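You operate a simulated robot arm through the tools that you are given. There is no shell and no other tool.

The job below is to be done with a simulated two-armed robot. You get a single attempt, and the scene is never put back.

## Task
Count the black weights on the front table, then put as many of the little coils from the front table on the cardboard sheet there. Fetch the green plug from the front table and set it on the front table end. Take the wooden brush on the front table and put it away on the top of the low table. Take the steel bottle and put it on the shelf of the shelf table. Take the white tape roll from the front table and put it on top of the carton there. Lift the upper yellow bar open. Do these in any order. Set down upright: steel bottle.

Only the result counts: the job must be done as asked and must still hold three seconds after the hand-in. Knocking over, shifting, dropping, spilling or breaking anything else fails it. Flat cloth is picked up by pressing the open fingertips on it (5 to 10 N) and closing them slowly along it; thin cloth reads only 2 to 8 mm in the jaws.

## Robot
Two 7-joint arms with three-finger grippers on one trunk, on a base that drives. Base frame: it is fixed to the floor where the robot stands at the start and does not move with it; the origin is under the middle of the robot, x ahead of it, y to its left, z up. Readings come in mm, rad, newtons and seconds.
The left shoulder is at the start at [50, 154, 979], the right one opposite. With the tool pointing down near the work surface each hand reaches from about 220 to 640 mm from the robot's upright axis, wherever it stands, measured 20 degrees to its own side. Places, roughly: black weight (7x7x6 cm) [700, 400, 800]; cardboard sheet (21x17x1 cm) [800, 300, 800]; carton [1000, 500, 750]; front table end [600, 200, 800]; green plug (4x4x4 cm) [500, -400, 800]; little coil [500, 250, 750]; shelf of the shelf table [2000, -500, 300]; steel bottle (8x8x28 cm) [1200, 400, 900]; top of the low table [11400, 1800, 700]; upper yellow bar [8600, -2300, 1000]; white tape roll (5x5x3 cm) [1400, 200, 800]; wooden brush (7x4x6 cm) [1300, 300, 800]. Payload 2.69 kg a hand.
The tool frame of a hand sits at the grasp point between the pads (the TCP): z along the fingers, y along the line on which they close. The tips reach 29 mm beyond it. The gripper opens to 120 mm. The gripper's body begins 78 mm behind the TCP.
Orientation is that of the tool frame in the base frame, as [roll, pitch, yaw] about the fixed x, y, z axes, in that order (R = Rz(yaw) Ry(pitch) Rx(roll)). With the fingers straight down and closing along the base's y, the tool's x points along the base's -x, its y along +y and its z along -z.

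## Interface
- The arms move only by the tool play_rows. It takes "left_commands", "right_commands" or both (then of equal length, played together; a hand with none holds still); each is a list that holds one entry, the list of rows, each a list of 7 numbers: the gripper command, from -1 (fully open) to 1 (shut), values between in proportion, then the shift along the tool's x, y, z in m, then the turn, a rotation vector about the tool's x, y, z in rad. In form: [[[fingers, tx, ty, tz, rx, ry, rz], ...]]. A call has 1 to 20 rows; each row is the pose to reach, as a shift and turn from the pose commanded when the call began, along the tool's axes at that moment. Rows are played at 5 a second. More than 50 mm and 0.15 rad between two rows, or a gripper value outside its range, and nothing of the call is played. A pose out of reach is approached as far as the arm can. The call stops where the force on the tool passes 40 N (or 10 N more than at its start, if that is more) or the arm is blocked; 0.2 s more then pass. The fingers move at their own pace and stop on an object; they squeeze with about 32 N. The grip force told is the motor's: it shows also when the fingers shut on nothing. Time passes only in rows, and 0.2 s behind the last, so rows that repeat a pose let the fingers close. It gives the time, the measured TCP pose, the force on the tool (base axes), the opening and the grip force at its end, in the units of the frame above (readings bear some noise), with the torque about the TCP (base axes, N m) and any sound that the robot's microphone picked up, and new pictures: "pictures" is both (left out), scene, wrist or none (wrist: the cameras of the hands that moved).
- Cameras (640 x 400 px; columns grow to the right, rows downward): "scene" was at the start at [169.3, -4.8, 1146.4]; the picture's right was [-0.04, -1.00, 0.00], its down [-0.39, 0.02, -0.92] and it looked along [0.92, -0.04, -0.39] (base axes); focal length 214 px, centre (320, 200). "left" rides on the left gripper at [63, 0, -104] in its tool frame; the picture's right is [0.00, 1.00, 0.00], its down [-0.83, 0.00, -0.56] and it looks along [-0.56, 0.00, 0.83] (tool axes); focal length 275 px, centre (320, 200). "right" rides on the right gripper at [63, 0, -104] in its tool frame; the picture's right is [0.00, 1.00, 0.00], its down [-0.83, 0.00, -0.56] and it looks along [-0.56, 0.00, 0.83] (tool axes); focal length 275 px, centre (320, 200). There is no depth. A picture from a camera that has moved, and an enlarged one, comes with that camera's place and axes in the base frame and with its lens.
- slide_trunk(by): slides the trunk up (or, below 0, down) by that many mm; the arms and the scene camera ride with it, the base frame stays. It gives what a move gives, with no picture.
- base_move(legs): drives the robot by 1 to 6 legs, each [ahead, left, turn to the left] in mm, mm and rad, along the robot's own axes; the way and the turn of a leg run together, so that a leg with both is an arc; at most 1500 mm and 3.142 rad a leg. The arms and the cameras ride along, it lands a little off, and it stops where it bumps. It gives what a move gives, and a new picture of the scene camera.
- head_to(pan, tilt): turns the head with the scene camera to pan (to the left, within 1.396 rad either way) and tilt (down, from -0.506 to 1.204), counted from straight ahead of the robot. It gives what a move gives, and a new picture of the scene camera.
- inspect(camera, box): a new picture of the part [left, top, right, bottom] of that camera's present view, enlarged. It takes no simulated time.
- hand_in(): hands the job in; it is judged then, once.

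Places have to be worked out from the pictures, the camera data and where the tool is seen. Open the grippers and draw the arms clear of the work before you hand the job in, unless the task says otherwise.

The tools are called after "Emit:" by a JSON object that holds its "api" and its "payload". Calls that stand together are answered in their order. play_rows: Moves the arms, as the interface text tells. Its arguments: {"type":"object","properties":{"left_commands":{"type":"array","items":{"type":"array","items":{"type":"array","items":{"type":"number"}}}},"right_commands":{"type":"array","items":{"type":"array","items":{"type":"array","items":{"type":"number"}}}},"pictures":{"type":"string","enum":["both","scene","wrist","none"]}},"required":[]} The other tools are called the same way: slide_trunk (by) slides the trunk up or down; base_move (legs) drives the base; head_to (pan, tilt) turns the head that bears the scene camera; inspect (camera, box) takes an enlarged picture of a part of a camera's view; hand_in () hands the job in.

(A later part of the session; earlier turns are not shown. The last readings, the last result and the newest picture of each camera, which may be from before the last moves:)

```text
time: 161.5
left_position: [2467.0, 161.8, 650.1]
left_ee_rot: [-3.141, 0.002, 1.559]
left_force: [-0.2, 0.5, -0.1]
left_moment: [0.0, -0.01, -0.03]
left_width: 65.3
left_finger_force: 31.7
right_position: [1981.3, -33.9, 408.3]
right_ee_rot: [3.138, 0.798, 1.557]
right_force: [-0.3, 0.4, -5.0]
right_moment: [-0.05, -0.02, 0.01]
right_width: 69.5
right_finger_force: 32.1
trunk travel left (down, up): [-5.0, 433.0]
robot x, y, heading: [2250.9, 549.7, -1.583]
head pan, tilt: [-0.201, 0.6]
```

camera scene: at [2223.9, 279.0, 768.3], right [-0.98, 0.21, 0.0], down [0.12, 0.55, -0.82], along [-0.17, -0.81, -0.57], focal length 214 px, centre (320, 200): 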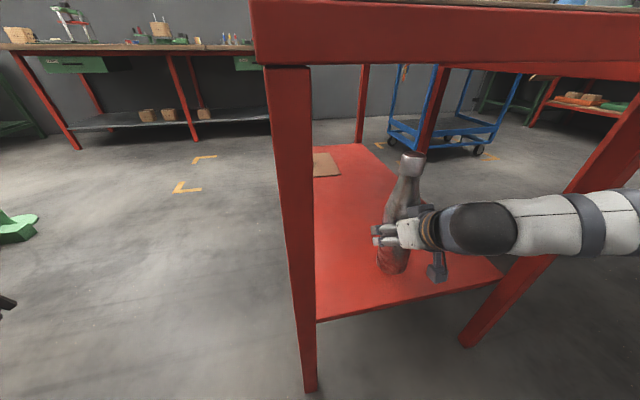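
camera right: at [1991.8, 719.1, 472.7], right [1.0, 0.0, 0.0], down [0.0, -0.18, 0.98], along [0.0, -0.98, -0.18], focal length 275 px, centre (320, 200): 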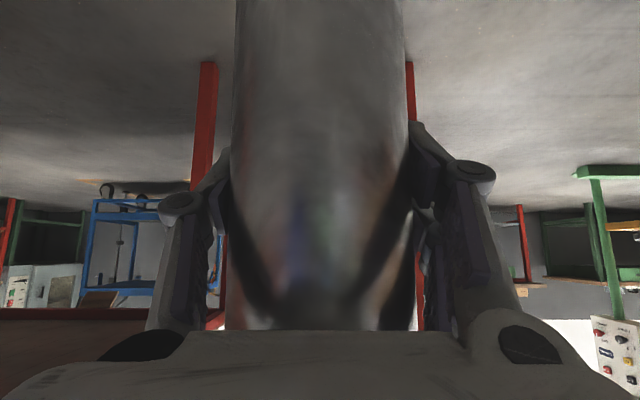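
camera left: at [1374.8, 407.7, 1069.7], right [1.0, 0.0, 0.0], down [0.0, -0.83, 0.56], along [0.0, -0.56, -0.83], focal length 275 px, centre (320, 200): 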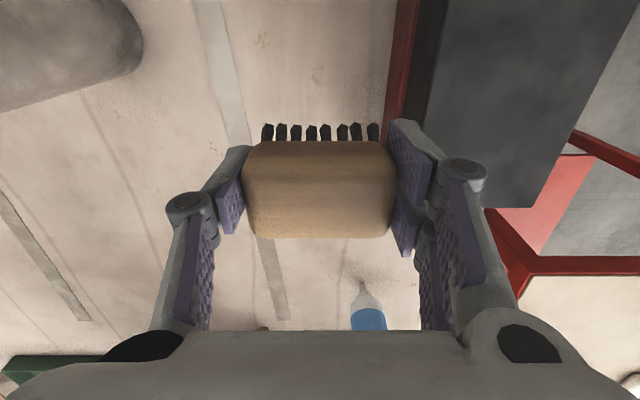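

No contact yet at TCP z 408 (bottle base ≈ 313). I continue in small steps.

Emit:
{"api": "play_rows", "payload": {"right_commands": [[[1, 0.0022, 0, 0.0021, 0, 0, 0], [1, 0.0043, 0, 0.0042, 0, 0, 0]]], "pictures": "none"}}

Emit:
{"api": "play_rows", "payload": {"right_commands": [[[1, 0.0015, 0, 0.0014, 0, 0, 0], [1, 0.003, 0, 0.0028, 0, 0, 0]]], "pictures": "scene"}}

```text
time: 162.1
left_position: [2468.0, 161.6, 649.1]
left_ee_rot: [3.141, 0.002, 1.558]
left_force: [0.8, -0.2, -1.2]
left_moment: [0.03, 0.0, 0.01]
left_width: 65.0
left_finger_force: 32.1
right_position: [1981.5, -33.2, 402.3]
right_ee_rot: [3.139, 0.801, 1.56]
right_force: [0.2, 0.7, -6.7]
right_moment: [-0.07, 0.03, 0.0]
right_width: 69.5
right_finger_force: 31.7
trunk travel left (down, up): [-5.0, 433.0]
robot x, y, heading: [2240.3, 549.9, -1.581]
head pan, tilt: [-0.201, 0.6]
```

```text
time: 162.7
left_position: [2466.9, 160.8, 650.7]
left_ee_rot: [-3.14, 0.002, 1.558]
left_force: [-0.1, 0.9, -1.3]
left_moment: [-0.02, -0.02, 0.01]
left_width: 64.8
left_finger_force: 32.0
right_position: [1982.9, -33.0, 398.2]
right_ee_rot: [3.135, 0.8, 1.559]
right_force: [-0.8, 0.5, -6.1]
right_moment: [-0.01, 0.02, 0.03]
right_width: 69.4
right_finger_force: 32.3
trunk travel left (down, up): [-5.0, 433.0]
robot x, y, heading: [2244.1, 549.1, -1.582]
head pan, tilt: [-0.201, 0.6]
camera scene: at [2223.9, 279.0, 768.4], right [-0.98, 0.21, 0.0], down [0.12, 0.55, -0.82], along [-0.17, -0.81, -0.57], focal length 214 px, centre (320, 200)
```

scene: 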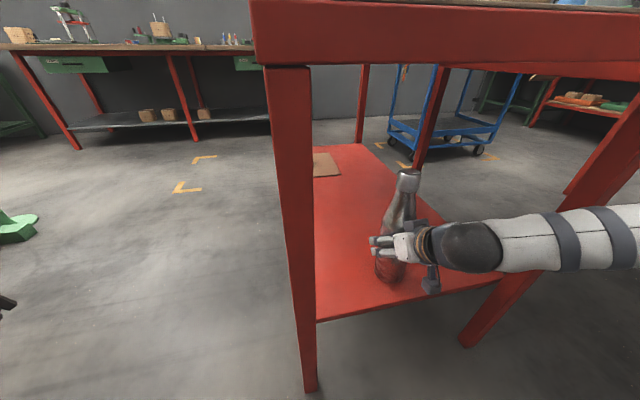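

Base at about 303 and still free. I go on lowering gently.

Emit:
{"api": "play_rows", "payload": {"right_commands": [[[1, 0.0015, 0, 0.0014, 0, 0, 0], [1, 0.003, 0, 0.0028, 0, 0, 0], [1, 0.0043, 0, 0.0042, 0, 0, 0]]], "pictures": "none"}}

Emit:
{"api": "inspect", "payload": {"camera": "scene", "box": [330, 150, 490, 310]}}

```text
time: 163.5
left_position: [2468.1, 161.0, 651.0]
left_ee_rot: [-3.139, 0.003, 1.558]
left_force: [0.2, 0.7, -0.5]
left_moment: [0.01, 0.0, 0.0]
left_width: 65.1
left_finger_force: 32.2
right_position: [1981.6, -33.8, 394.5]
right_ee_rot: [3.139, 0.802, 1.56]
right_force: [-0.8, 1.6, -0.2]
right_moment: [0.0, -0.02, 0.0]
right_width: 69.5
right_finger_force: 31.8
trunk travel left (down, up): [-5.0, 433.0]
robot x, y, heading: [2245.0, 550.9, -1.583]
head pan, tilt: [-0.201, 0.6]
```

```text
2.50 times, centred on (410, 230) of scene
camera zoom: at [2224.0, 279.4, 768.5], right [-0.98, 0.21, 0.0], down [0.12, 0.55, -0.83], along [-0.17, -0.81, -0.56], focal length 536 px, centre (95, 125)
```

zoom: 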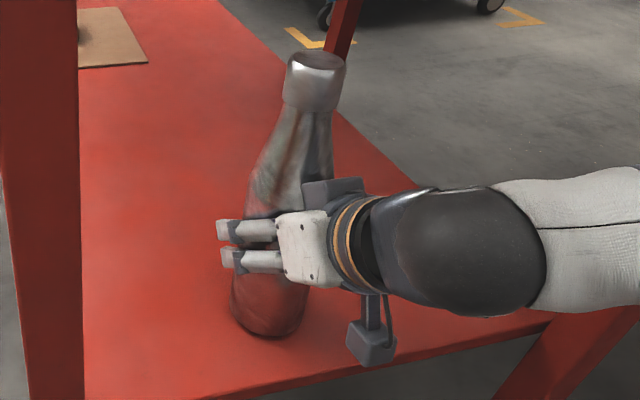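

The weight is now on the shelf (shelf ≈ z 299). I press 1 mm more and open the fingers slowly.

Emit:
{"api": "play_rows", "payload": {"right_commands": [[[1, 0.0008, 0, 0.0008, 0, 0, 0], [0.0, 0.0008, 0, 0.0008, 0, 0, 0], [-0.2, 0.0008, 0, 0.0008, 0, 0, 0], [-0.4, 0.0008, 0, 0.0008, 0, 0, 0], [-0.7, 0.0008, 0, 0.0008, 0, 0, 0], [-1, 0.0008, 0, 0.0008, 0, 0, 0], [-1, 0.0008, 0, 0.0008, 0, 0, 0]]], "pictures": "both"}}

```text
time: 165.1
left_position: [2467.0, 162.0, 649.8]
left_ee_rot: [-3.14, 0.003, 1.559]
left_force: [0.0, 0.6, -0.4]
left_moment: [-0.01, -0.02, -0.01]
left_width: 65.0
left_finger_force: 32.3
right_position: [1981.5, -33.5, 391.6]
right_ee_rot: [3.14, 0.801, 1.559]
right_force: [-0.8, 1.1, 0.4]
right_moment: [-0.08, -0.03, -0.01]
right_width: 119.9
right_finger_force: 0.1
trunk travel left (down, up): [-5.0, 433.0]
robot x, y, heading: [2243.9, 546.6, -1.583]
head pan, tilt: [-0.201, 0.6]
camera scene: at [2224.0, 279.3, 768.5], right [-0.98, 0.21, 0.0], down [0.12, 0.55, -0.83], along [-0.17, -0.81, -0.56], focal length 214 px, centre (320, 200)
camera right: at [1983.6, 86.6, 419.0], right [1.0, -0.01, 0.0], down [0.0, -0.18, 0.98], along [-0.01, -0.98, -0.18], focal length 275 px, centre (320, 200)
```

scene: 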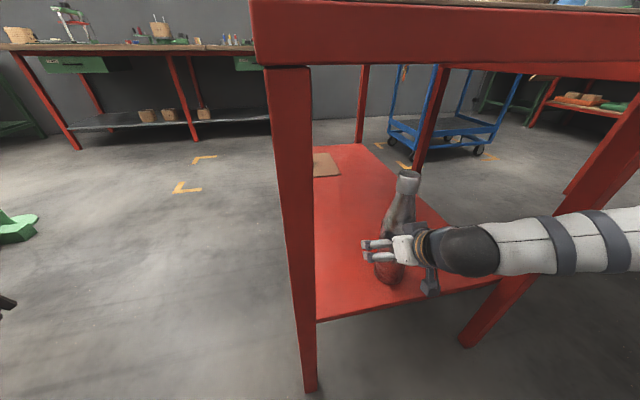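
right: 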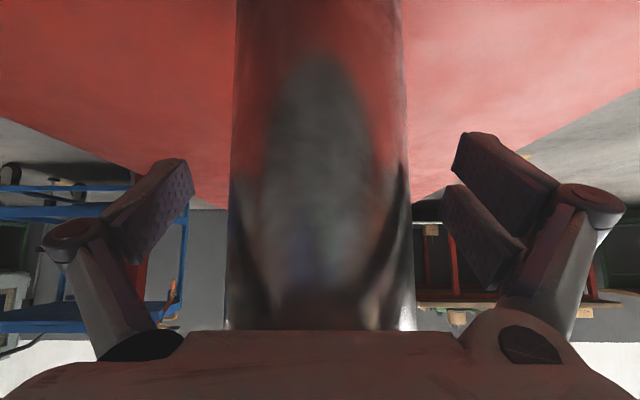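

The bottle stands free between the open fingers. I back the base straight out 160 mm and check it.

Emit:
{"api": "base_move", "payload": {"legs": [[-160, 0, 0]]}}

Emit:
{"api": "inspect", "payload": {"camera": "right", "box": [0, 0, 640, 400]}}

```text
time: 166.5
left_position: [2469.3, 320.6, 649.4]
left_ee_rot: [-3.14, 0.001, 1.558]
left_force: [0.4, 0.0, -1.6]
left_moment: [0.04, 0.01, -0.03]
left_width: 64.9
left_finger_force: 32.6
right_position: [1983.6, 127.2, 391.1]
right_ee_rot: [3.139, 0.801, 1.559]
right_force: [0.6, -0.1, 0.4]
right_moment: [0.0, 0.0, 0.0]
right_width: 120.0
right_finger_force: 0.1
trunk travel left (down, up): [-5.0, 433.0]
robot x, y, heading: [2245.3, 710.6, -1.58]
head pan, tilt: [-0.201, 0.6]
camera scene: at [2225.9, 438.9, 768.4], right [-0.98, 0.21, 0.0], down [0.12, 0.55, -0.83], along [-0.18, -0.81, -0.57], focal length 214 px, centre (320, 200)
```

scene: 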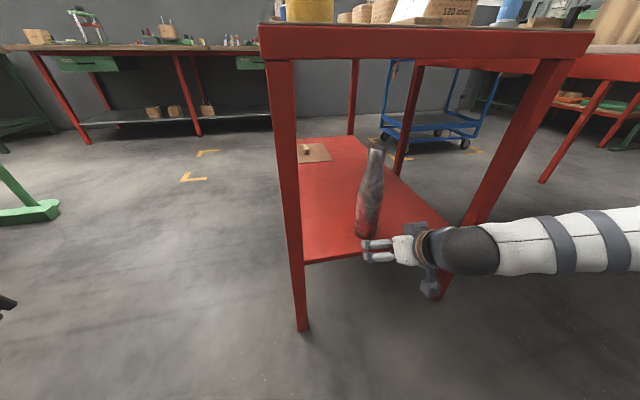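

```text
1.00 times, centred on (320, 200) of right (not enlarged: the box is as wide or as high as the picture)
camera zoom: at [1985.3, 246.4, 419.0], right [1.0, -0.01, 0.0], down [0.0, -0.18, 0.98], along [-0.01, -0.98, -0.18], focal length 275 px, centre (320, 200)
```

zoom: 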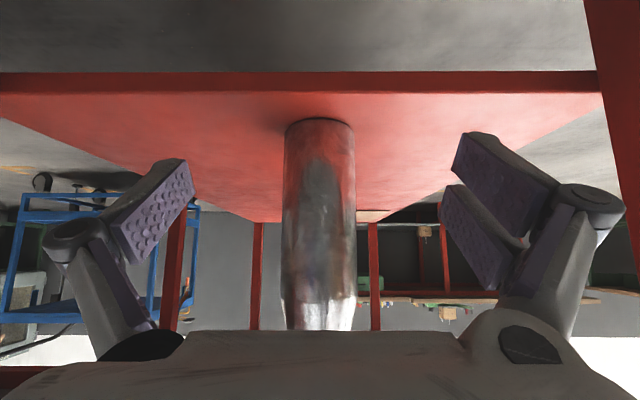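

The bottle stands upright on the shelf. I back off further, raise the trunk again and level the arms for travel.

Emit:
{"api": "base_move", "payload": {"legs": [[-300, 0, 0]]}}

Emit:
{"api": "slide_trunk", "payload": {"by": 345}}

Emit:
{"api": "head_to", "payload": {"pan": -0.6, "tilt": 0.4}}

```text
time: 168.6
left_position: [2473.8, 621.2, 651.3]
left_ee_rot: [-3.139, 0.001, 1.56]
left_force: [-0.4, -0.2, -0.2]
left_moment: [0.01, -0.03, 0.0]
left_width: 64.9
left_finger_force: 31.6
right_position: [1987.8, 427.2, 391.6]
right_ee_rot: [3.138, 0.802, 1.561]
right_force: [-0.4, 0.2, 0.3]
right_moment: [-0.01, 0.03, -0.01]
right_width: 119.8
right_finger_force: 0.0
trunk travel left (down, up): [-5.0, 433.0]
robot x, y, heading: [2250.2, 1008.6, -1.584]
head pan, tilt: [-0.201, 0.6]
camera scene: at [2230.1, 739.1, 768.4], right [-0.98, 0.21, 0.0], down [0.12, 0.55, -0.83], along [-0.17, -0.81, -0.56], focal length 214 px, centre (320, 200)
```

scene: 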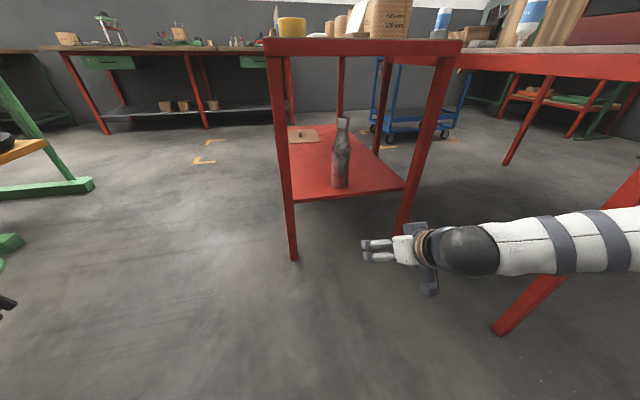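

```text
time: 171.9
left_position: [2474.5, 622.0, 995.8]
left_ee_rot: [-3.141, 0.001, 1.561]
left_force: [-0.4, -0.1, 0.0]
left_moment: [0.01, 0.0, -0.01]
left_width: 64.8
left_finger_force: 32.1
right_position: [1986.3, 426.5, 735.5]
right_ee_rot: [3.141, 0.802, 1.56]
right_force: [-0.1, -0.1, 0.7]
right_moment: [0.02, -0.01, 0.04]
right_width: 119.8
right_finger_force: 0.0
trunk travel left (down, up): [-350.0, 88.0]
robot x, y, heading: [2249.4, 1014.5, -1.58]
head pan, tilt: [-0.201, 0.6]
```

```text
time: 172.8
left_position: [2474.3, 621.3, 995.1]
left_ee_rot: [-3.14, 0.003, 1.56]
left_force: [0.0, 0.0, -1.3]
left_moment: [0.01, -0.01, 0.02]
left_width: 64.6
left_finger_force: 31.8
right_position: [1987.6, 425.8, 736.4]
right_ee_rot: [3.139, 0.8, 1.561]
right_force: [0.3, 0.6, 0.3]
right_moment: [-0.03, -0.01, 0.0]
right_width: 119.9
right_finger_force: 0.1
trunk travel left (down, up): [-350.0, 88.0]
robot x, y, heading: [2251.7, 1010.9, -1.582]
head pan, tilt: [-0.6, 0.4]
camera scene: at [2196.7, 856.1, 1146.5], right [-0.82, 0.57, 0.0], down [0.22, 0.32, -0.92], along [-0.53, -0.75, -0.39], focal length 214 px, centre (320, 200)
```

scene: 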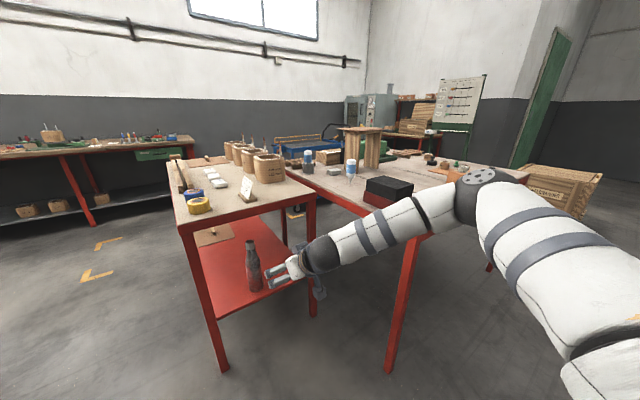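

The bottle stands well on the shelf. I draw the right hand in and up, then turn the robot to face +x, toward the far goals.

Emit:
{"api": "play_rows", "payload": {"right_commands": [[[0, -0.008, 0, -0.038, 0, 0, 0], [0, -0.016, 0, -0.076, 0, 0, 0], [0, -0.024, 0, -0.114, 0, 0, 0], [0, -0.032, 0, -0.152, 0, 0, 0], [0, -0.041, 0, -0.19, 0, 0, 0], [0, -0.049, 0, -0.2277, 0, 0, 0], [0, -0.049, 0, -0.2277, 0, 0, 0]]], "pictures": "none"}}

Emit:
{"api": "base_move", "payload": {"legs": [[0, 0, 1.2]]}}

Emit:
{"api": "head_to", "payload": {"pan": 0.2, "tilt": 0.2}}

```text
time: 174.4
left_position: [2473.8, 620.6, 993.9]
left_ee_rot: [-3.14, 0.003, 1.56]
left_force: [-0.4, -0.2, -0.6]
left_moment: [-0.01, 0.02, 0.03]
left_width: 64.7
left_finger_force: 32.2
right_position: [1990.1, 557.7, 930.1]
right_ee_rot: [3.138, 0.802, 1.561]
right_force: [0.2, 0.6, -0.7]
right_moment: [0.0, -0.01, 0.03]
right_width: 60.1
right_finger_force: 0.1
trunk travel left (down, up): [-350.0, 88.0]
robot x, y, heading: [2250.1, 1012.5, -1.579]
head pan, tilt: [-0.6, 0.4]
```

```text
time: 177.8
left_position: [2693.8, 1074.9, 997.1]
left_ee_rot: [-3.14, 0.001, 2.754]
left_force: [-0.2, 0.8, -1.2]
left_moment: [-0.01, 0.02, -0.01]
left_width: 64.6
left_finger_force: 32.2
right_position: [2575.0, 600.2, 929.6]
right_ee_rot: [3.14, 0.802, 2.755]
right_force: [0.2, -0.5, -0.1]
right_moment: [0.02, 0.02, 0.03]
right_width: 60.0
right_finger_force: 0.1
trunk travel left (down, up): [-350.0, 88.0]
robot x, y, heading: [2251.1, 1012.3, -0.389]
head pan, tilt: [-0.6, 0.4]
camera scene: at [2372.8, 902.4, 1146.5], right [-0.84, -0.55, 0.0], down [-0.21, 0.33, -0.92], along [0.51, -0.77, -0.39], focal length 214 px, centre (320, 200)
```

scene: 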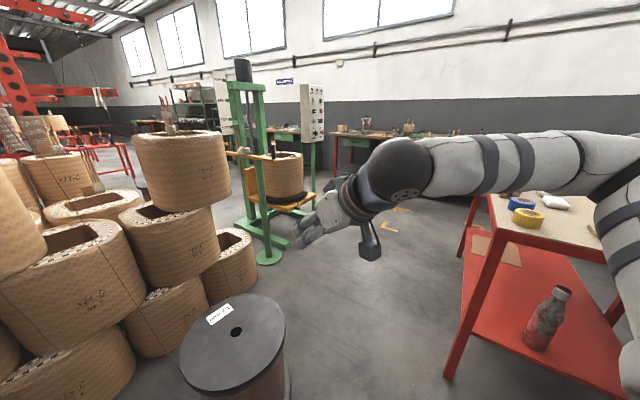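

```text
time: 178.9
left_position: [2694.8, 1073.8, 994.6]
left_ee_rot: [-3.14, 0.002, 2.755]
left_force: [0.1, 0.5, -1.7]
left_moment: [0.04, 0.01, 0.02]
left_width: 64.8
left_finger_force: 32.0
right_position: [2576.3, 599.8, 930.2]
right_ee_rot: [3.141, 0.801, 2.753]
right_force: [-0.2, -0.3, 0.7]
right_moment: [-0.01, 0.01, 0.01]
right_width: 60.0
right_finger_force: 0.1
trunk travel left (down, up): [-350.0, 88.0]
robot x, y, heading: [2250.0, 1007.7, -0.392]
head pan, tilt: [0.201, 0.201]
camera scene: at [2413.4, 962.3, 1165.1], right [-0.19, -0.98, 0.0], down [-0.2, 0.04, -0.98], along [0.96, -0.18, -0.2], focal length 214 px, centre (320, 200)
```

scene: 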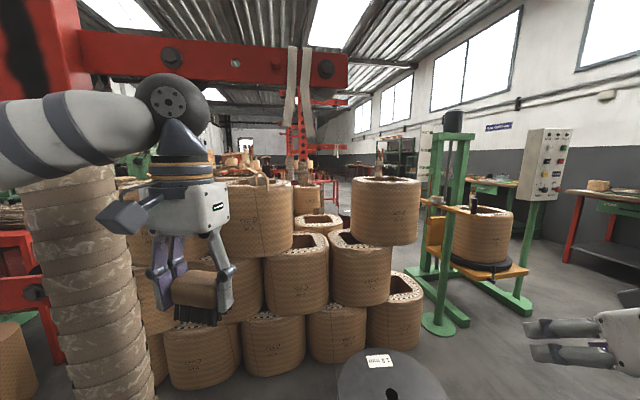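

Baskets and a green reel stand block the way straight ahead; the opening seems to be on the right, past the shelf table. I drive diagonally to about (2700, -300) and look from there.

Emit:
{"api": "base_move", "payload": {"legs": [[914, -1040, 0]]}}

Emit:
{"api": "head_to", "payload": {"pan": -0.2, "tilt": 0.3}}

Emit:
{"api": "head_to", "payload": {"pan": -1.35, "tilt": 0.3}}

```text
time: 187.2
left_position: [3143.3, -232.3, 996.2]
left_ee_rot: [-3.138, 0.005, 2.75]
left_force: [0.2, 0.0, -0.6]
left_moment: [-0.02, -0.01, 0.02]
left_width: 64.8
left_finger_force: 31.6
right_position: [3024.1, -705.4, 929.3]
right_ee_rot: [3.139, 0.8, 2.753]
right_force: [0.0, -0.7, -0.2]
right_moment: [-0.03, -0.02, -0.03]
right_width: 60.0
right_finger_force: 0.1
trunk travel left (down, up): [-350.0, 88.0]
robot x, y, heading: [2699.9, -293.5, -0.39]
head pan, tilt: [0.201, 0.201]
camera scene: at [2863.5, -342.0, 1165.1], right [-0.19, -0.98, 0.0], down [-0.2, 0.04, -0.98], along [0.96, -0.18, -0.2], focal length 214 px, centre (320, 200)
```

scene: 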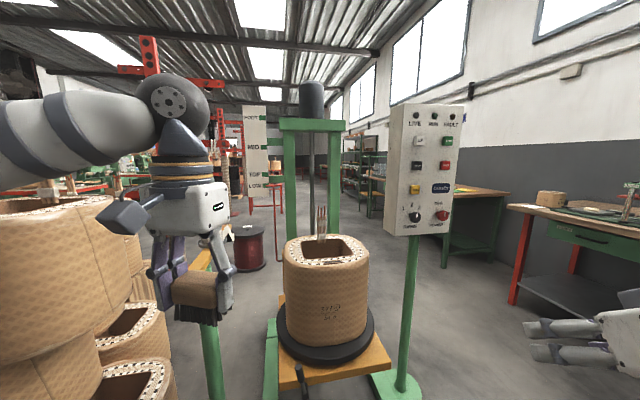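

```text
time: 188.1
left_position: [3144.5, -231.7, 995.3]
left_ee_rot: [-3.139, 0.003, 2.752]
left_force: [-0.7, 0.1, -0.9]
left_moment: [0.04, -0.01, -0.01]
left_width: 64.8
left_finger_force: 32.4
right_position: [3025.7, -704.3, 930.2]
right_ee_rot: [3.14, 0.801, 2.752]
right_force: [0.3, 0.4, -0.2]
right_moment: [0.02, -0.01, 0.0]
right_width: 59.8
right_finger_force: 0.0
trunk travel left (down, up): [-350.0, 88.0]
robot x, y, heading: [2699.0, -296.7, -0.394]
head pan, tilt: [-0.201, 0.3]
camera scene: at [2849.5, -376.3, 1155.8], right [-0.56, -0.83, 0.0], down [-0.25, 0.16, -0.96], along [0.79, -0.53, -0.3], focal length 214 px, centre (320, 200)
```

scene: 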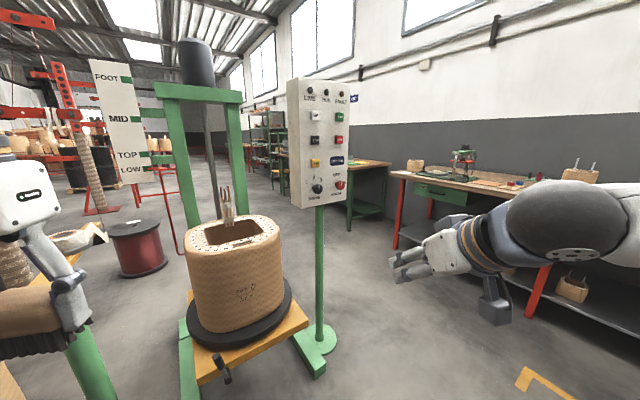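

```text
time: 189.4
left_position: [3143.4, -231.9, 996.6]
left_ee_rot: [-3.14, 0.003, 2.753]
left_force: [0.0, -0.1, 0.0]
left_moment: [0.01, 0.0, 0.0]
left_width: 65.2
left_finger_force: 31.9
right_position: [3025.5, -705.5, 930.8]
right_ee_rot: [3.14, 0.801, 2.753]
right_force: [-0.2, 0.5, 0.4]
right_moment: [-0.04, -0.02, 0.01]
right_width: 60.0
right_finger_force: 0.1
trunk travel left (down, up): [-350.0, 88.0]
robot x, y, heading: [2695.8, -296.8, -0.394]
head pan, tilt: [-1.349, 0.3]
camera scene: at [2756.3, -416.4, 1155.8], right [-0.99, 0.17, 0.0], down [0.05, 0.29, -0.96], along [-0.16, -0.94, -0.3], focal length 214 px, centre (320, 200)
```

scene: 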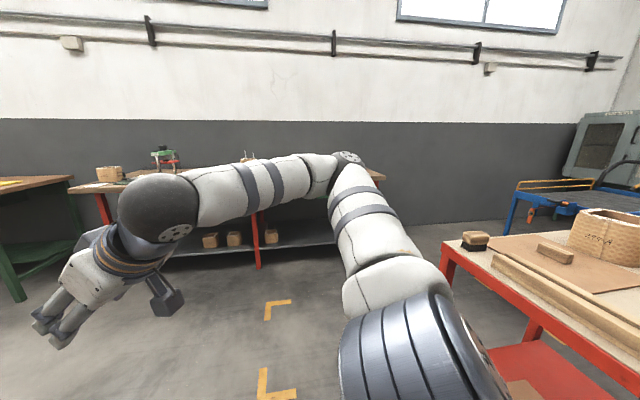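

There is a passage about 1.1 m wide between the panel post and the wall benches. On the way I also want to check the hidden side of the front table for weights: I drive to about (2700, -1450), turn right and look back.

Emit:
{"api": "base_move", "payload": {"legs": [[441, -1062, 0], [0, 0, -1.2]]}}

Emit:
{"api": "head_to", "payload": {"pan": -1.39, "tilt": 0.2}}

```text
time: 200.9
left_position: [2928.4, -1834.1, 994.8]
left_ee_rot: [-3.138, 0.001, 1.564]
left_force: [0.4, 0.5, -0.7]
left_moment: [0.01, -0.02, 0.01]
left_width: 64.9
left_finger_force: 32.2
right_position: [2445.2, -1901.2, 929.7]
right_ee_rot: [3.14, 0.802, 1.564]
right_force: [0.2, 0.2, -0.6]
right_moment: [0.01, -0.01, 0.0]
right_width: 60.1
right_finger_force: 0.0
trunk travel left (down, up): [-350.0, 88.0]
robot x, y, heading: [2704.3, -1449.4, -1.575]
head pan, tilt: [-1.349, 0.3]
camera scene: at [2613.3, -1545.2, 1155.8], right [-0.21, 0.98, 0.0], down [0.29, 0.06, -0.96], along [-0.93, -0.2, -0.3], focal length 214 px, centre (320, 200)
```

scene: 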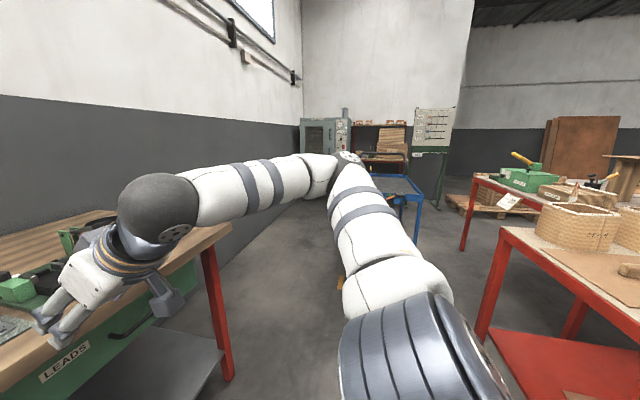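

```text
time: 201.6
left_position: [2930.0, -1833.7, 996.3]
left_ee_rot: [-3.14, 0.002, 1.563]
left_force: [0.0, 0.9, -1.0]
left_moment: [0.03, 0.03, -0.03]
left_width: 65.0
left_finger_force: 32.2
right_position: [2446.0, -1901.0, 930.4]
right_ee_rot: [3.141, 0.8, 1.564]
right_force: [0.3, -0.3, 0.5]
right_moment: [0.01, -0.04, -0.02]
right_width: 60.1
right_finger_force: 0.1
trunk travel left (down, up): [-350.0, 88.0]
robot x, y, heading: [2704.6, -1449.0, -1.575]
head pan, tilt: [-1.389, 0.201]
camera scene: at [2612.8, -1541.5, 1165.0], right [-0.17, 0.98, 0.0], down [0.2, 0.03, -0.98], along [-0.96, -0.17, -0.2], focal length 214 px, centre (320, 200)
```

scene: 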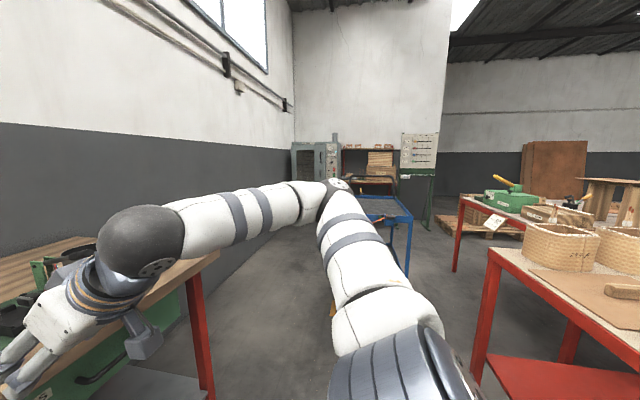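

I enlarge the part of the view with the front table's right side.

Emit:
{"api": "inspect", "payload": {"camera": "scene", "box": [440, 160, 600, 260]}}

Emit:
{"api": "inspect", "payload": {"camera": "scene", "box": [540, 150, 640, 250]}}

```text
4.00 times, centred on (520, 210) of scene
camera zoom: at [2612.8, -1541.5, 1165.0], right [-0.17, 0.98, 0.0], down [0.2, 0.03, -0.98], along [-0.96, -0.17, -0.2], focal length 858 px, centre (-480, 160)
```

zoom: 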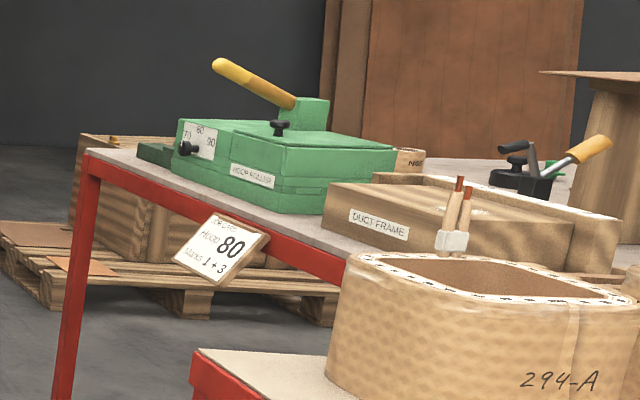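

```text
4.00 times, centred on (590, 200) of scene
camera zoom: at [2612.8, -1541.5, 1165.0], right [-0.17, 0.98, 0.0], down [0.2, 0.03, -0.98], along [-0.96, -0.17, -0.2], focal length 858 px, centre (-760, 200)
```

zoom: 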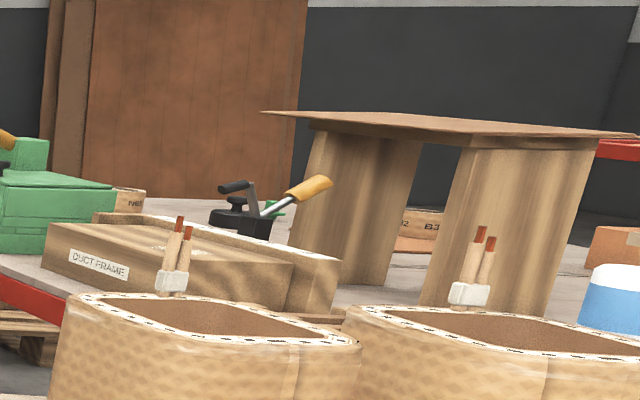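

From this side the table shows only the two weights already seen (the black knob by the vise is the right-hand weight), so two coils on the sheet is correct. I turn back to face +x and look down the passage.

Emit:
{"api": "base_move", "payload": {"legs": [[0, 0, 1.575]]}}

Emit:
{"api": "head_to", "payload": {"pan": 0.0, "tilt": 0.15}}

```text
time: 205.8
left_position: [3090.5, -1217.5, 995.8]
left_ee_rot: [-3.14, 0.001, -3.136]
left_force: [0.5, 0.4, -0.3]
left_moment: [0.04, 0.02, 0.01]
left_width: 64.9
left_finger_force: 31.8
right_position: [3163.7, -1701.7, 930.2]
right_ee_rot: [3.142, 0.801, -3.135]
right_force: [0.3, 0.1, 0.6]
right_moment: [0.0, -0.01, 0.02]
right_width: 60.3
right_finger_force: 0.1
trunk travel left (down, up): [-350.0, 88.0]
robot x, y, heading: [2703.9, -1448.3, 0.002]
head pan, tilt: [-1.389, 0.201]
camera scene: at [2799.3, -1539.6, 1165.1], right [-0.98, -0.18, 0.0], down [-0.04, 0.2, -0.98], along [0.18, -0.96, -0.2], focal length 214 px, centre (320, 200)
```

scene: 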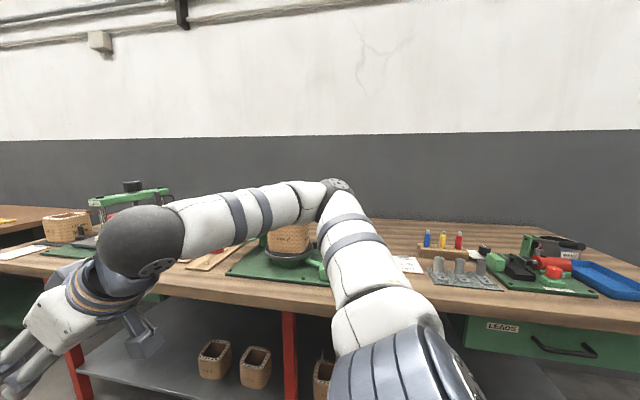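

```text
time: 207.3
left_position: [3089.5, -1219.6, 995.2]
left_ee_rot: [-3.138, 0.001, -3.137]
left_force: [0.6, -0.1, -0.5]
left_moment: [-0.02, -0.02, 0.01]
left_width: 64.9
left_finger_force: 32.3
right_position: [3162.5, -1700.9, 930.5]
right_ee_rot: [3.139, 0.801, -3.137]
right_force: [0.6, 0.5, -1.1]
right_moment: [-0.05, 0.01, 0.01]
right_width: 60.0
right_finger_force: 0.1
trunk travel left (down, up): [-350.0, 88.0]
robot x, y, heading: [2703.4, -1448.1, 0.003]
head pan, tilt: [0.0, 0.15]
camera scene: at [2874.8, -1447.7, 1169.8], right [0.0, -1.0, 0.0], down [-0.15, 0.0, -0.99], along [0.99, 0.0, -0.15], focal length 214 px, centre (320, 200)
```

scene: 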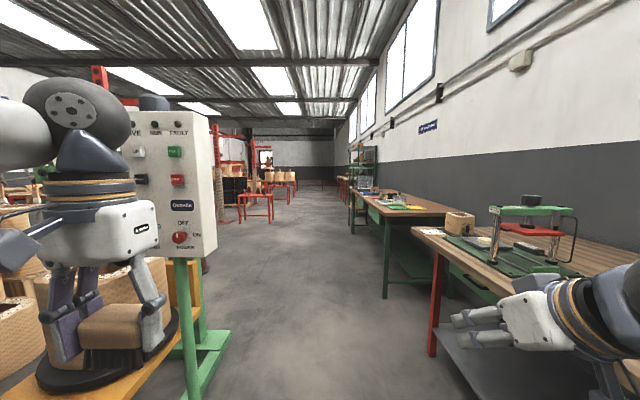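

The passage along y ≈ -1530 is free: panel edge at y ≈ -960, benches from about y ≈ -2040. I drive ahead 1400 mm while shifting 80 mm right.

Emit:
{"api": "base_move", "payload": {"legs": [[500, -85, 0], [900, 0, 0]]}}

```text
time: 214.7
left_position: [4495.0, -1300.3, 994.7]
left_ee_rot: [-3.14, 0.0, -3.137]
left_force: [0.5, 0.5, -0.3]
left_moment: [0.04, 0.01, -0.01]
left_width: 64.9
left_finger_force: 32.0
right_position: [4567.7, -1782.2, 930.7]
right_ee_rot: [3.138, 0.8, -3.136]
right_force: [0.0, 0.3, -0.1]
right_moment: [0.01, 0.06, -0.02]
right_width: 59.9
right_finger_force: 0.0
trunk travel left (down, up): [-350.0, 88.0]
robot x, y, heading: [4110.1, -1529.6, 0.004]
head pan, tilt: [0.0, 0.15]
camera scene: at [4280.3, -1529.1, 1169.7], right [0.0, -1.0, 0.0], down [-0.15, 0.0, -0.99], along [0.99, 0.0, -0.15], focal length 214 px, centre (320, 200)
```

scene: 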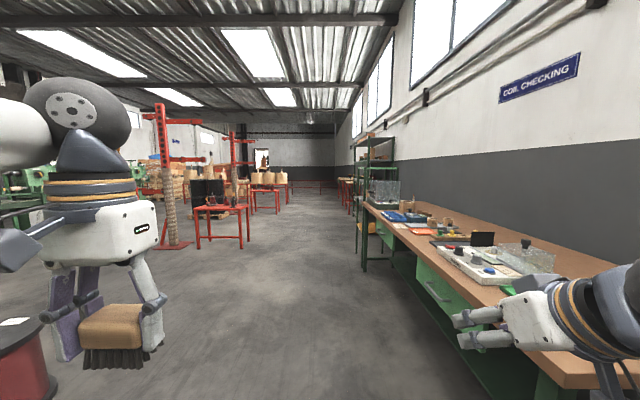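

I enlarge the far part of the view to find the yellow bar near (8600, -2300) and what lies on the way.

Emit:
{"api": "inspect", "payload": {"camera": "scene", "box": [300, 130, 420, 205]}}

Emit:
{"api": "inspect", "payload": {"camera": "scene", "box": [180, 130, 340, 230]}}

```text
5.33 times, centred on (360, 168) of scene
camera zoom: at [4280.3, -1529.1, 1169.7], right [0.0, -1.0, 0.0], down [-0.15, 0.0, -0.99], along [0.99, 0.0, -0.15], focal length 1144 px, centre (107, 373)
```

zoom: 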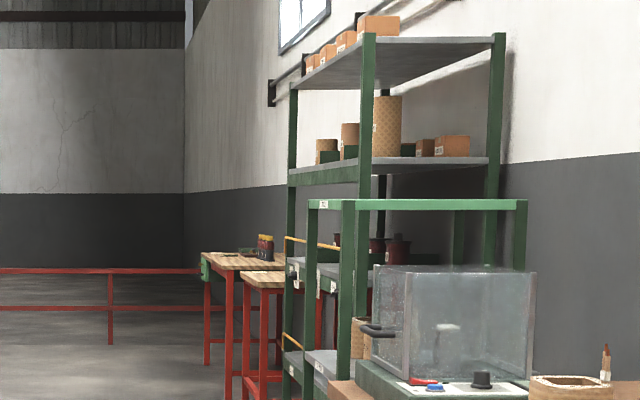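

```text
4.00 times, centred on (260, 180) of scene
camera zoom: at [4280.3, -1529.1, 1169.7], right [0.0, -1.0, 0.0], down [-0.15, 0.0, -0.99], along [0.99, 0.0, -0.15], focal length 858 px, centre (560, 280)
```

zoom: 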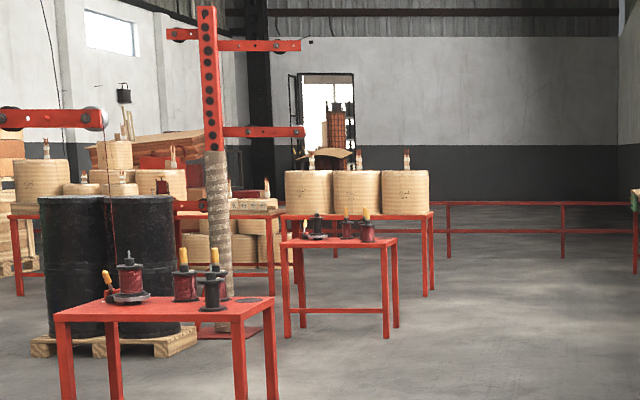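

The green rack at the right wall carries yellow bars, an upper and a lower one. The floor along y ≈ -1530 is clear, so I drive 2.7 m further.

Emit:
{"api": "base_move", "payload": {"legs": [[1350, 0, 0], [1350, 30, 0]]}}

Emit:
{"api": "head_to", "payload": {"pan": -0.35, "tilt": 0.2}}

```text
time: 227.8
left_position: [7200.6, -1244.6, 995.1]
left_ee_rot: [-3.14, 0.001, -3.134]
left_force: [0.5, -0.5, -0.3]
left_moment: [0.0, -0.01, -0.02]
left_width: 64.8
left_finger_force: 32.1
right_position: [7273.8, -1727.0, 929.3]
right_ee_rot: [3.138, 0.803, -3.133]
right_force: [0.6, 0.2, 0.2]
right_moment: [0.02, 0.01, 0.04]
right_width: 60.2
right_finger_force: 0.0
trunk travel left (down, up): [-350.0, 88.0]
robot x, y, heading: [6817.9, -1474.5, 0.01]
head pan, tilt: [0.0, 0.15]
camera scene: at [6985.8, -1473.5, 1169.8], right [0.01, -1.0, 0.0], down [-0.15, 0.0, -0.99], along [0.99, 0.01, -0.15], focal length 214 px, centre (320, 200)
```

scene: 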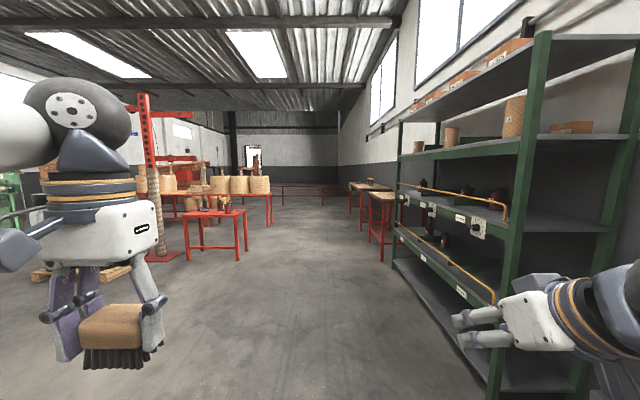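

```text
time: 228.6
left_position: [7199.1, -1244.8, 995.9]
left_ee_rot: [-3.141, 0.002, -3.136]
left_force: [-0.1, 0.7, -0.7]
left_moment: [0.01, 0.0, -0.03]
left_width: 64.8
left_finger_force: 32.2
right_position: [7272.7, -1726.4, 929.7]
right_ee_rot: [3.138, 0.801, -3.134]
right_force: [0.1, 0.0, 0.6]
right_moment: [0.03, 0.01, 0.04]
right_width: 60.1
right_finger_force: 0.0
trunk travel left (down, up): [-350.0, 88.0]
robot x, y, heading: [6817.0, -1477.2, 0.007]
head pan, tilt: [-0.351, 0.201]
camera scene: at [6980.7, -1505.5, 1165.1], right [-0.34, -0.94, 0.0], down [-0.19, 0.07, -0.98], along [0.92, -0.33, -0.2], focal length 214 px, centre (320, 200)
```

scene: 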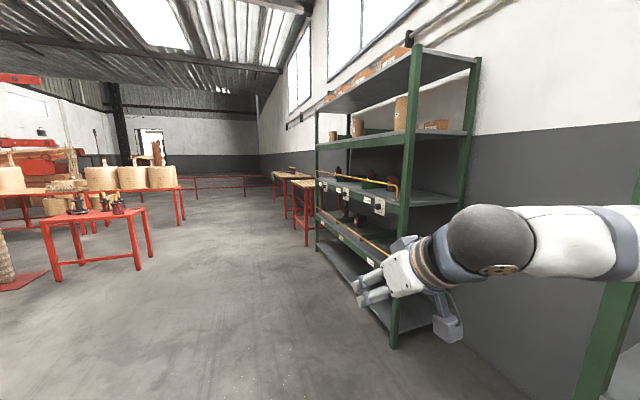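

The rack with the upper and lower yellow bars is in view. I enlarge it to see hinges and latches.

Emit:
{"api": "inspect", "payload": {"camera": "scene", "box": [300, 150, 420, 225]}}

Emit:
{"api": "inspect", "payload": {"camera": "scene", "box": [290, 130, 490, 350]}}

```text
5.33 times, centred on (360, 188) of scene
camera zoom: at [6980.7, -1505.5, 1165.1], right [-0.34, -0.94, 0.0], down [-0.19, 0.07, -0.98], along [0.92, -0.33, -0.2], focal length 1144 px, centre (107, 267)
```

zoom: 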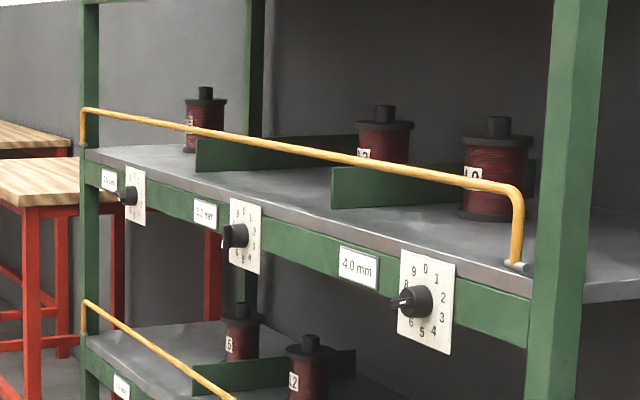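

```text
1.82 times, centred on (390, 240) of scene
camera zoom: at [6980.7, -1505.5, 1165.1], right [-0.34, -0.94, 0.0], down [-0.19, 0.07, -0.98], along [0.92, -0.33, -0.2], focal length 390 px, centre (193, 127)
```

zoom: 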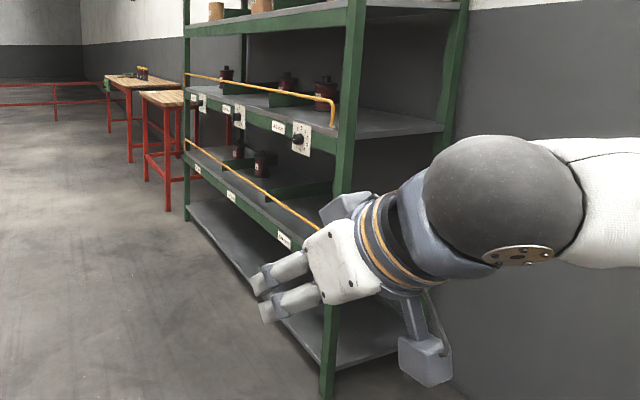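

The upper bar is a long U-shaped rail, about x 7910–9260 at y ≈ -2280, top at z ≈ 1009, its bent ends pinned at the shelf edge (z ≈ 940). I drive closer and turn to face the rack to study the hinge.

Emit:
{"api": "base_move", "payload": {"legs": [[1400, 0, 0], [0, 0, -1.578]]}}

Emit:
{"api": "head_to", "payload": {"pan": 0.0, "tilt": 0.2}}

```text
time: 239.5
left_position: [8442.5, -1852.9, 996.3]
left_ee_rot: [-3.14, -0.001, 1.564]
left_force: [-0.4, -1.5, -0.8]
left_moment: [-0.01, 0.01, -0.01]
left_width: 65.1
left_finger_force: 31.8
right_position: [7958.4, -1918.7, 929.7]
right_ee_rot: [3.14, 0.801, 1.565]
right_force: [0.5, -0.3, 0.4]
right_moment: [0.04, 0.0, -0.03]
right_width: 60.3
right_finger_force: 0.2
trunk travel left (down, up): [-350.0, 88.0]
robot x, y, heading: [8216.5, -1464.5, -1.577]
head pan, tilt: [-0.351, 0.201]
camera scene: at [8183.9, -1630.2, 1165.1], right [-0.94, 0.35, 0.0], down [0.07, 0.19, -0.98], along [-0.34, -0.92, -0.2], focal length 214 px, centre (320, 200)
```

scene: 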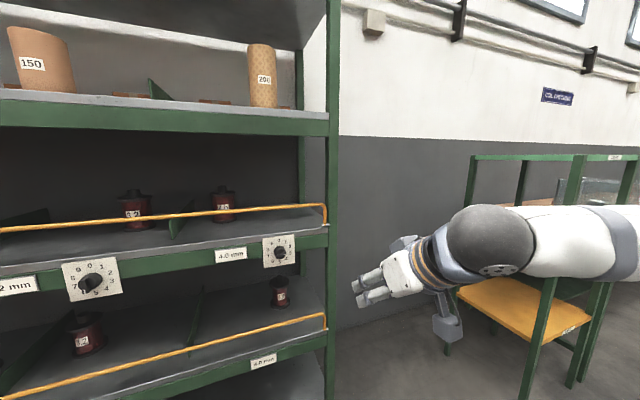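

```text
time: 240.3
left_position: [8441.3, -1853.2, 995.2]
left_ee_rot: [-3.141, 0.001, 1.566]
left_force: [-0.4, 0.4, -0.7]
left_moment: [0.01, -0.02, 0.0]
left_width: 64.9
left_finger_force: 31.9
right_position: [7958.4, -1920.1, 930.7]
right_ee_rot: [3.139, 0.801, 1.566]
right_force: [0.5, -0.2, 0.5]
right_moment: [-0.01, 0.01, 0.02]
right_width: 59.8
right_finger_force: 0.0
trunk travel left (down, up): [-350.0, 88.0]
robot x, y, heading: [8220.7, -1464.4, -1.579]
head pan, tilt: [0.0, 0.201]
camera scene: at [8215.9, -1636.1, 1165.1], right [-1.0, 0.01, 0.0], down [0.0, 0.2, -0.98], along [-0.01, -0.98, -0.2], focal length 214 px, centre (320, 200)
```

scene: 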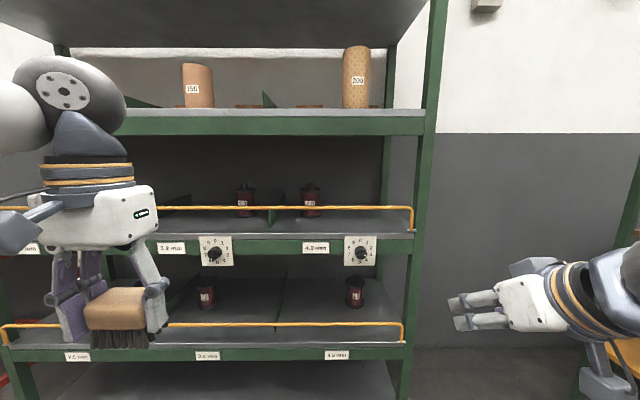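

I zoom on the near (right) end of the upper bar, and pan to see its other end.

Emit:
{"api": "inspect", "payload": {"camera": "scene", "box": [360, 190, 440, 240]}}

Emit:
{"api": "inspect", "payload": {"camera": "scene", "box": [150, 180, 440, 361]}}

Emit:
{"api": "head_to", "payload": {"pan": 0.8, "tilt": 0.2}}

```text
8.00 times, centred on (400, 215) of scene
camera zoom: at [8215.9, -1636.1, 1165.1], right [-1.0, 0.01, 0.0], down [0.0, 0.2, -0.98], along [-0.01, -0.98, -0.2], focal length 1716 px, centre (-320, 80)
```

zoom: 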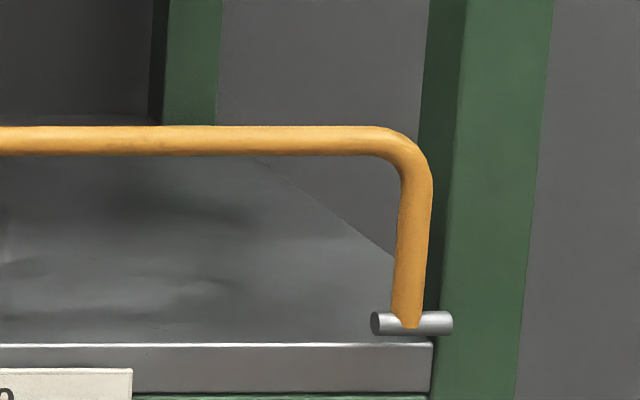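

```text
2.21 times, centred on (295, 270) of scene
camera zoom: at [8215.9, -1636.1, 1165.1], right [-1.0, 0.01, 0.0], down [0.0, 0.2, -0.98], along [-0.01, -0.98, -0.2], focal length 473 px, centre (375, 44)
```

zoom: 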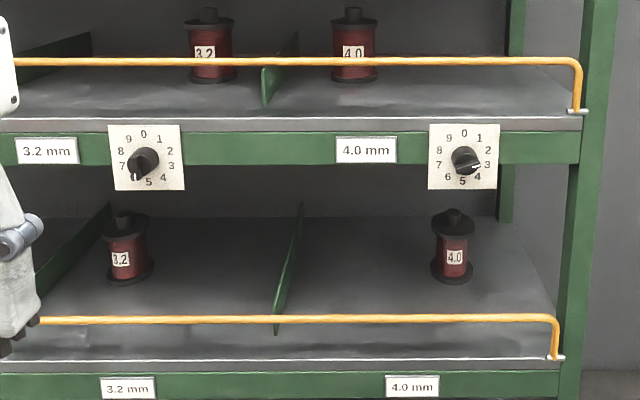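

```text
time: 241.4
left_position: [8441.7, -1851.6, 994.3]
left_ee_rot: [-3.139, 0.0, 1.566]
left_force: [-0.6, 0.1, -1.2]
left_moment: [0.02, -0.03, 0.02]
left_width: 64.7
left_finger_force: 32.3
right_position: [7959.1, -1920.1, 930.6]
right_ee_rot: [3.139, 0.802, 1.567]
right_force: [0.3, -0.1, -0.6]
right_moment: [0.02, 0.0, 0.0]
right_width: 60.2
right_finger_force: 0.0
trunk travel left (down, up): [-350.0, 88.0]
robot x, y, heading: [8216.5, -1465.7, -1.576]
head pan, tilt: [0.799, 0.201]
camera scene: at [8282.9, -1608.4, 1165.1], right [-0.7, -0.71, 0.0], down [-0.14, 0.14, -0.98], along [0.7, -0.69, -0.2], focal length 214 px, centre (320, 200)
```

scene: 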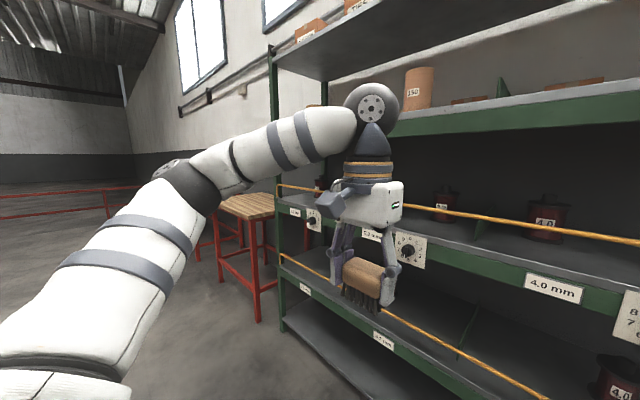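

The bar is hinged on pins along its length at the shelf edge and swings outward; the brush hand would be in its way. I will deliver the brush first: I turn left and look toward the low table near (11400, 1800).

Emit:
{"api": "base_move", "payload": {"legs": [[0, 0, 1.576]]}}

Emit:
{"api": "head_to", "payload": {"pan": 0.35, "tilt": 0.15}}

```text
time: 245.7
left_position: [8605.2, -1242.4, 995.3]
left_ee_rot: [-3.139, 0.001, 3.134]
left_force: [0.0, -0.4, -0.6]
left_moment: [0.02, 0.0, -0.01]
left_width: 65.0
left_finger_force: 31.7
right_position: [8670.1, -1725.4, 928.5]
right_ee_rot: [3.139, 0.801, 3.132]
right_force: [0.3, -0.7, 0.8]
right_moment: [0.0, 0.04, -0.01]
right_width: 59.9
right_finger_force: 0.2
trunk travel left (down, up): [-350.0, 88.0]
robot x, y, heading: [8214.9, -1468.3, -0.012]
head pan, tilt: [0.799, 0.201]
camera scene: at [8359.5, -1400.5, 1165.1], right [0.71, -0.7, 0.0], down [-0.14, -0.14, -0.98], along [0.69, 0.7, -0.2], focal length 214 px, centre (320, 200)
```

scene: 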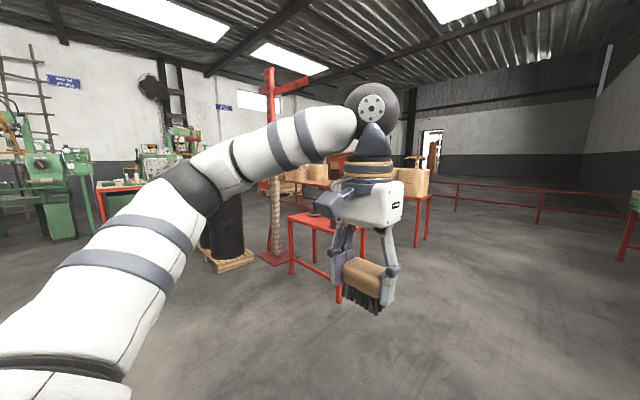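

```text
time: 246.6
left_position: [8605.7, -1242.1, 994.7]
left_ee_rot: [-3.14, 0.002, 3.134]
left_force: [0.0, 0.1, -0.6]
left_moment: [0.0, -0.01, -0.01]
left_width: 64.8
left_finger_force: 32.5
right_position: [8671.0, -1726.2, 930.6]
right_ee_rot: [3.141, 0.801, 3.133]
right_force: [0.2, -0.2, -0.3]
right_moment: [-0.02, 0.04, -0.01]
right_width: 60.0
right_finger_force: 0.1
trunk travel left (down, up): [-350.0, 88.0]
robot x, y, heading: [8219.8, -1462.9, -0.012]
head pan, tilt: [0.351, 0.15]
camera scene: at [8381.3, -1435.6, 1169.8], right [0.34, -0.94, 0.0], down [-0.14, -0.05, -0.99], along [0.93, 0.33, -0.15], focal length 214 px, centre (320, 200)
```

scene: 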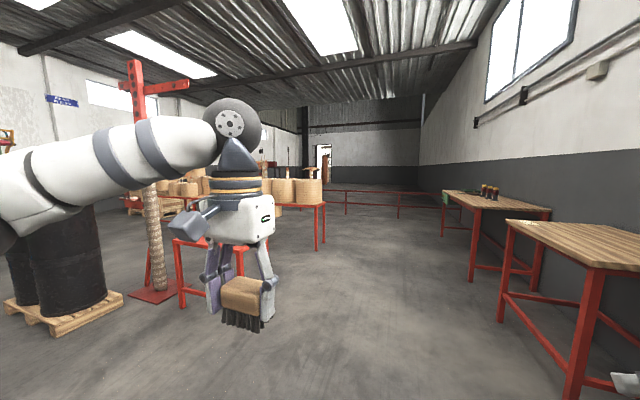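

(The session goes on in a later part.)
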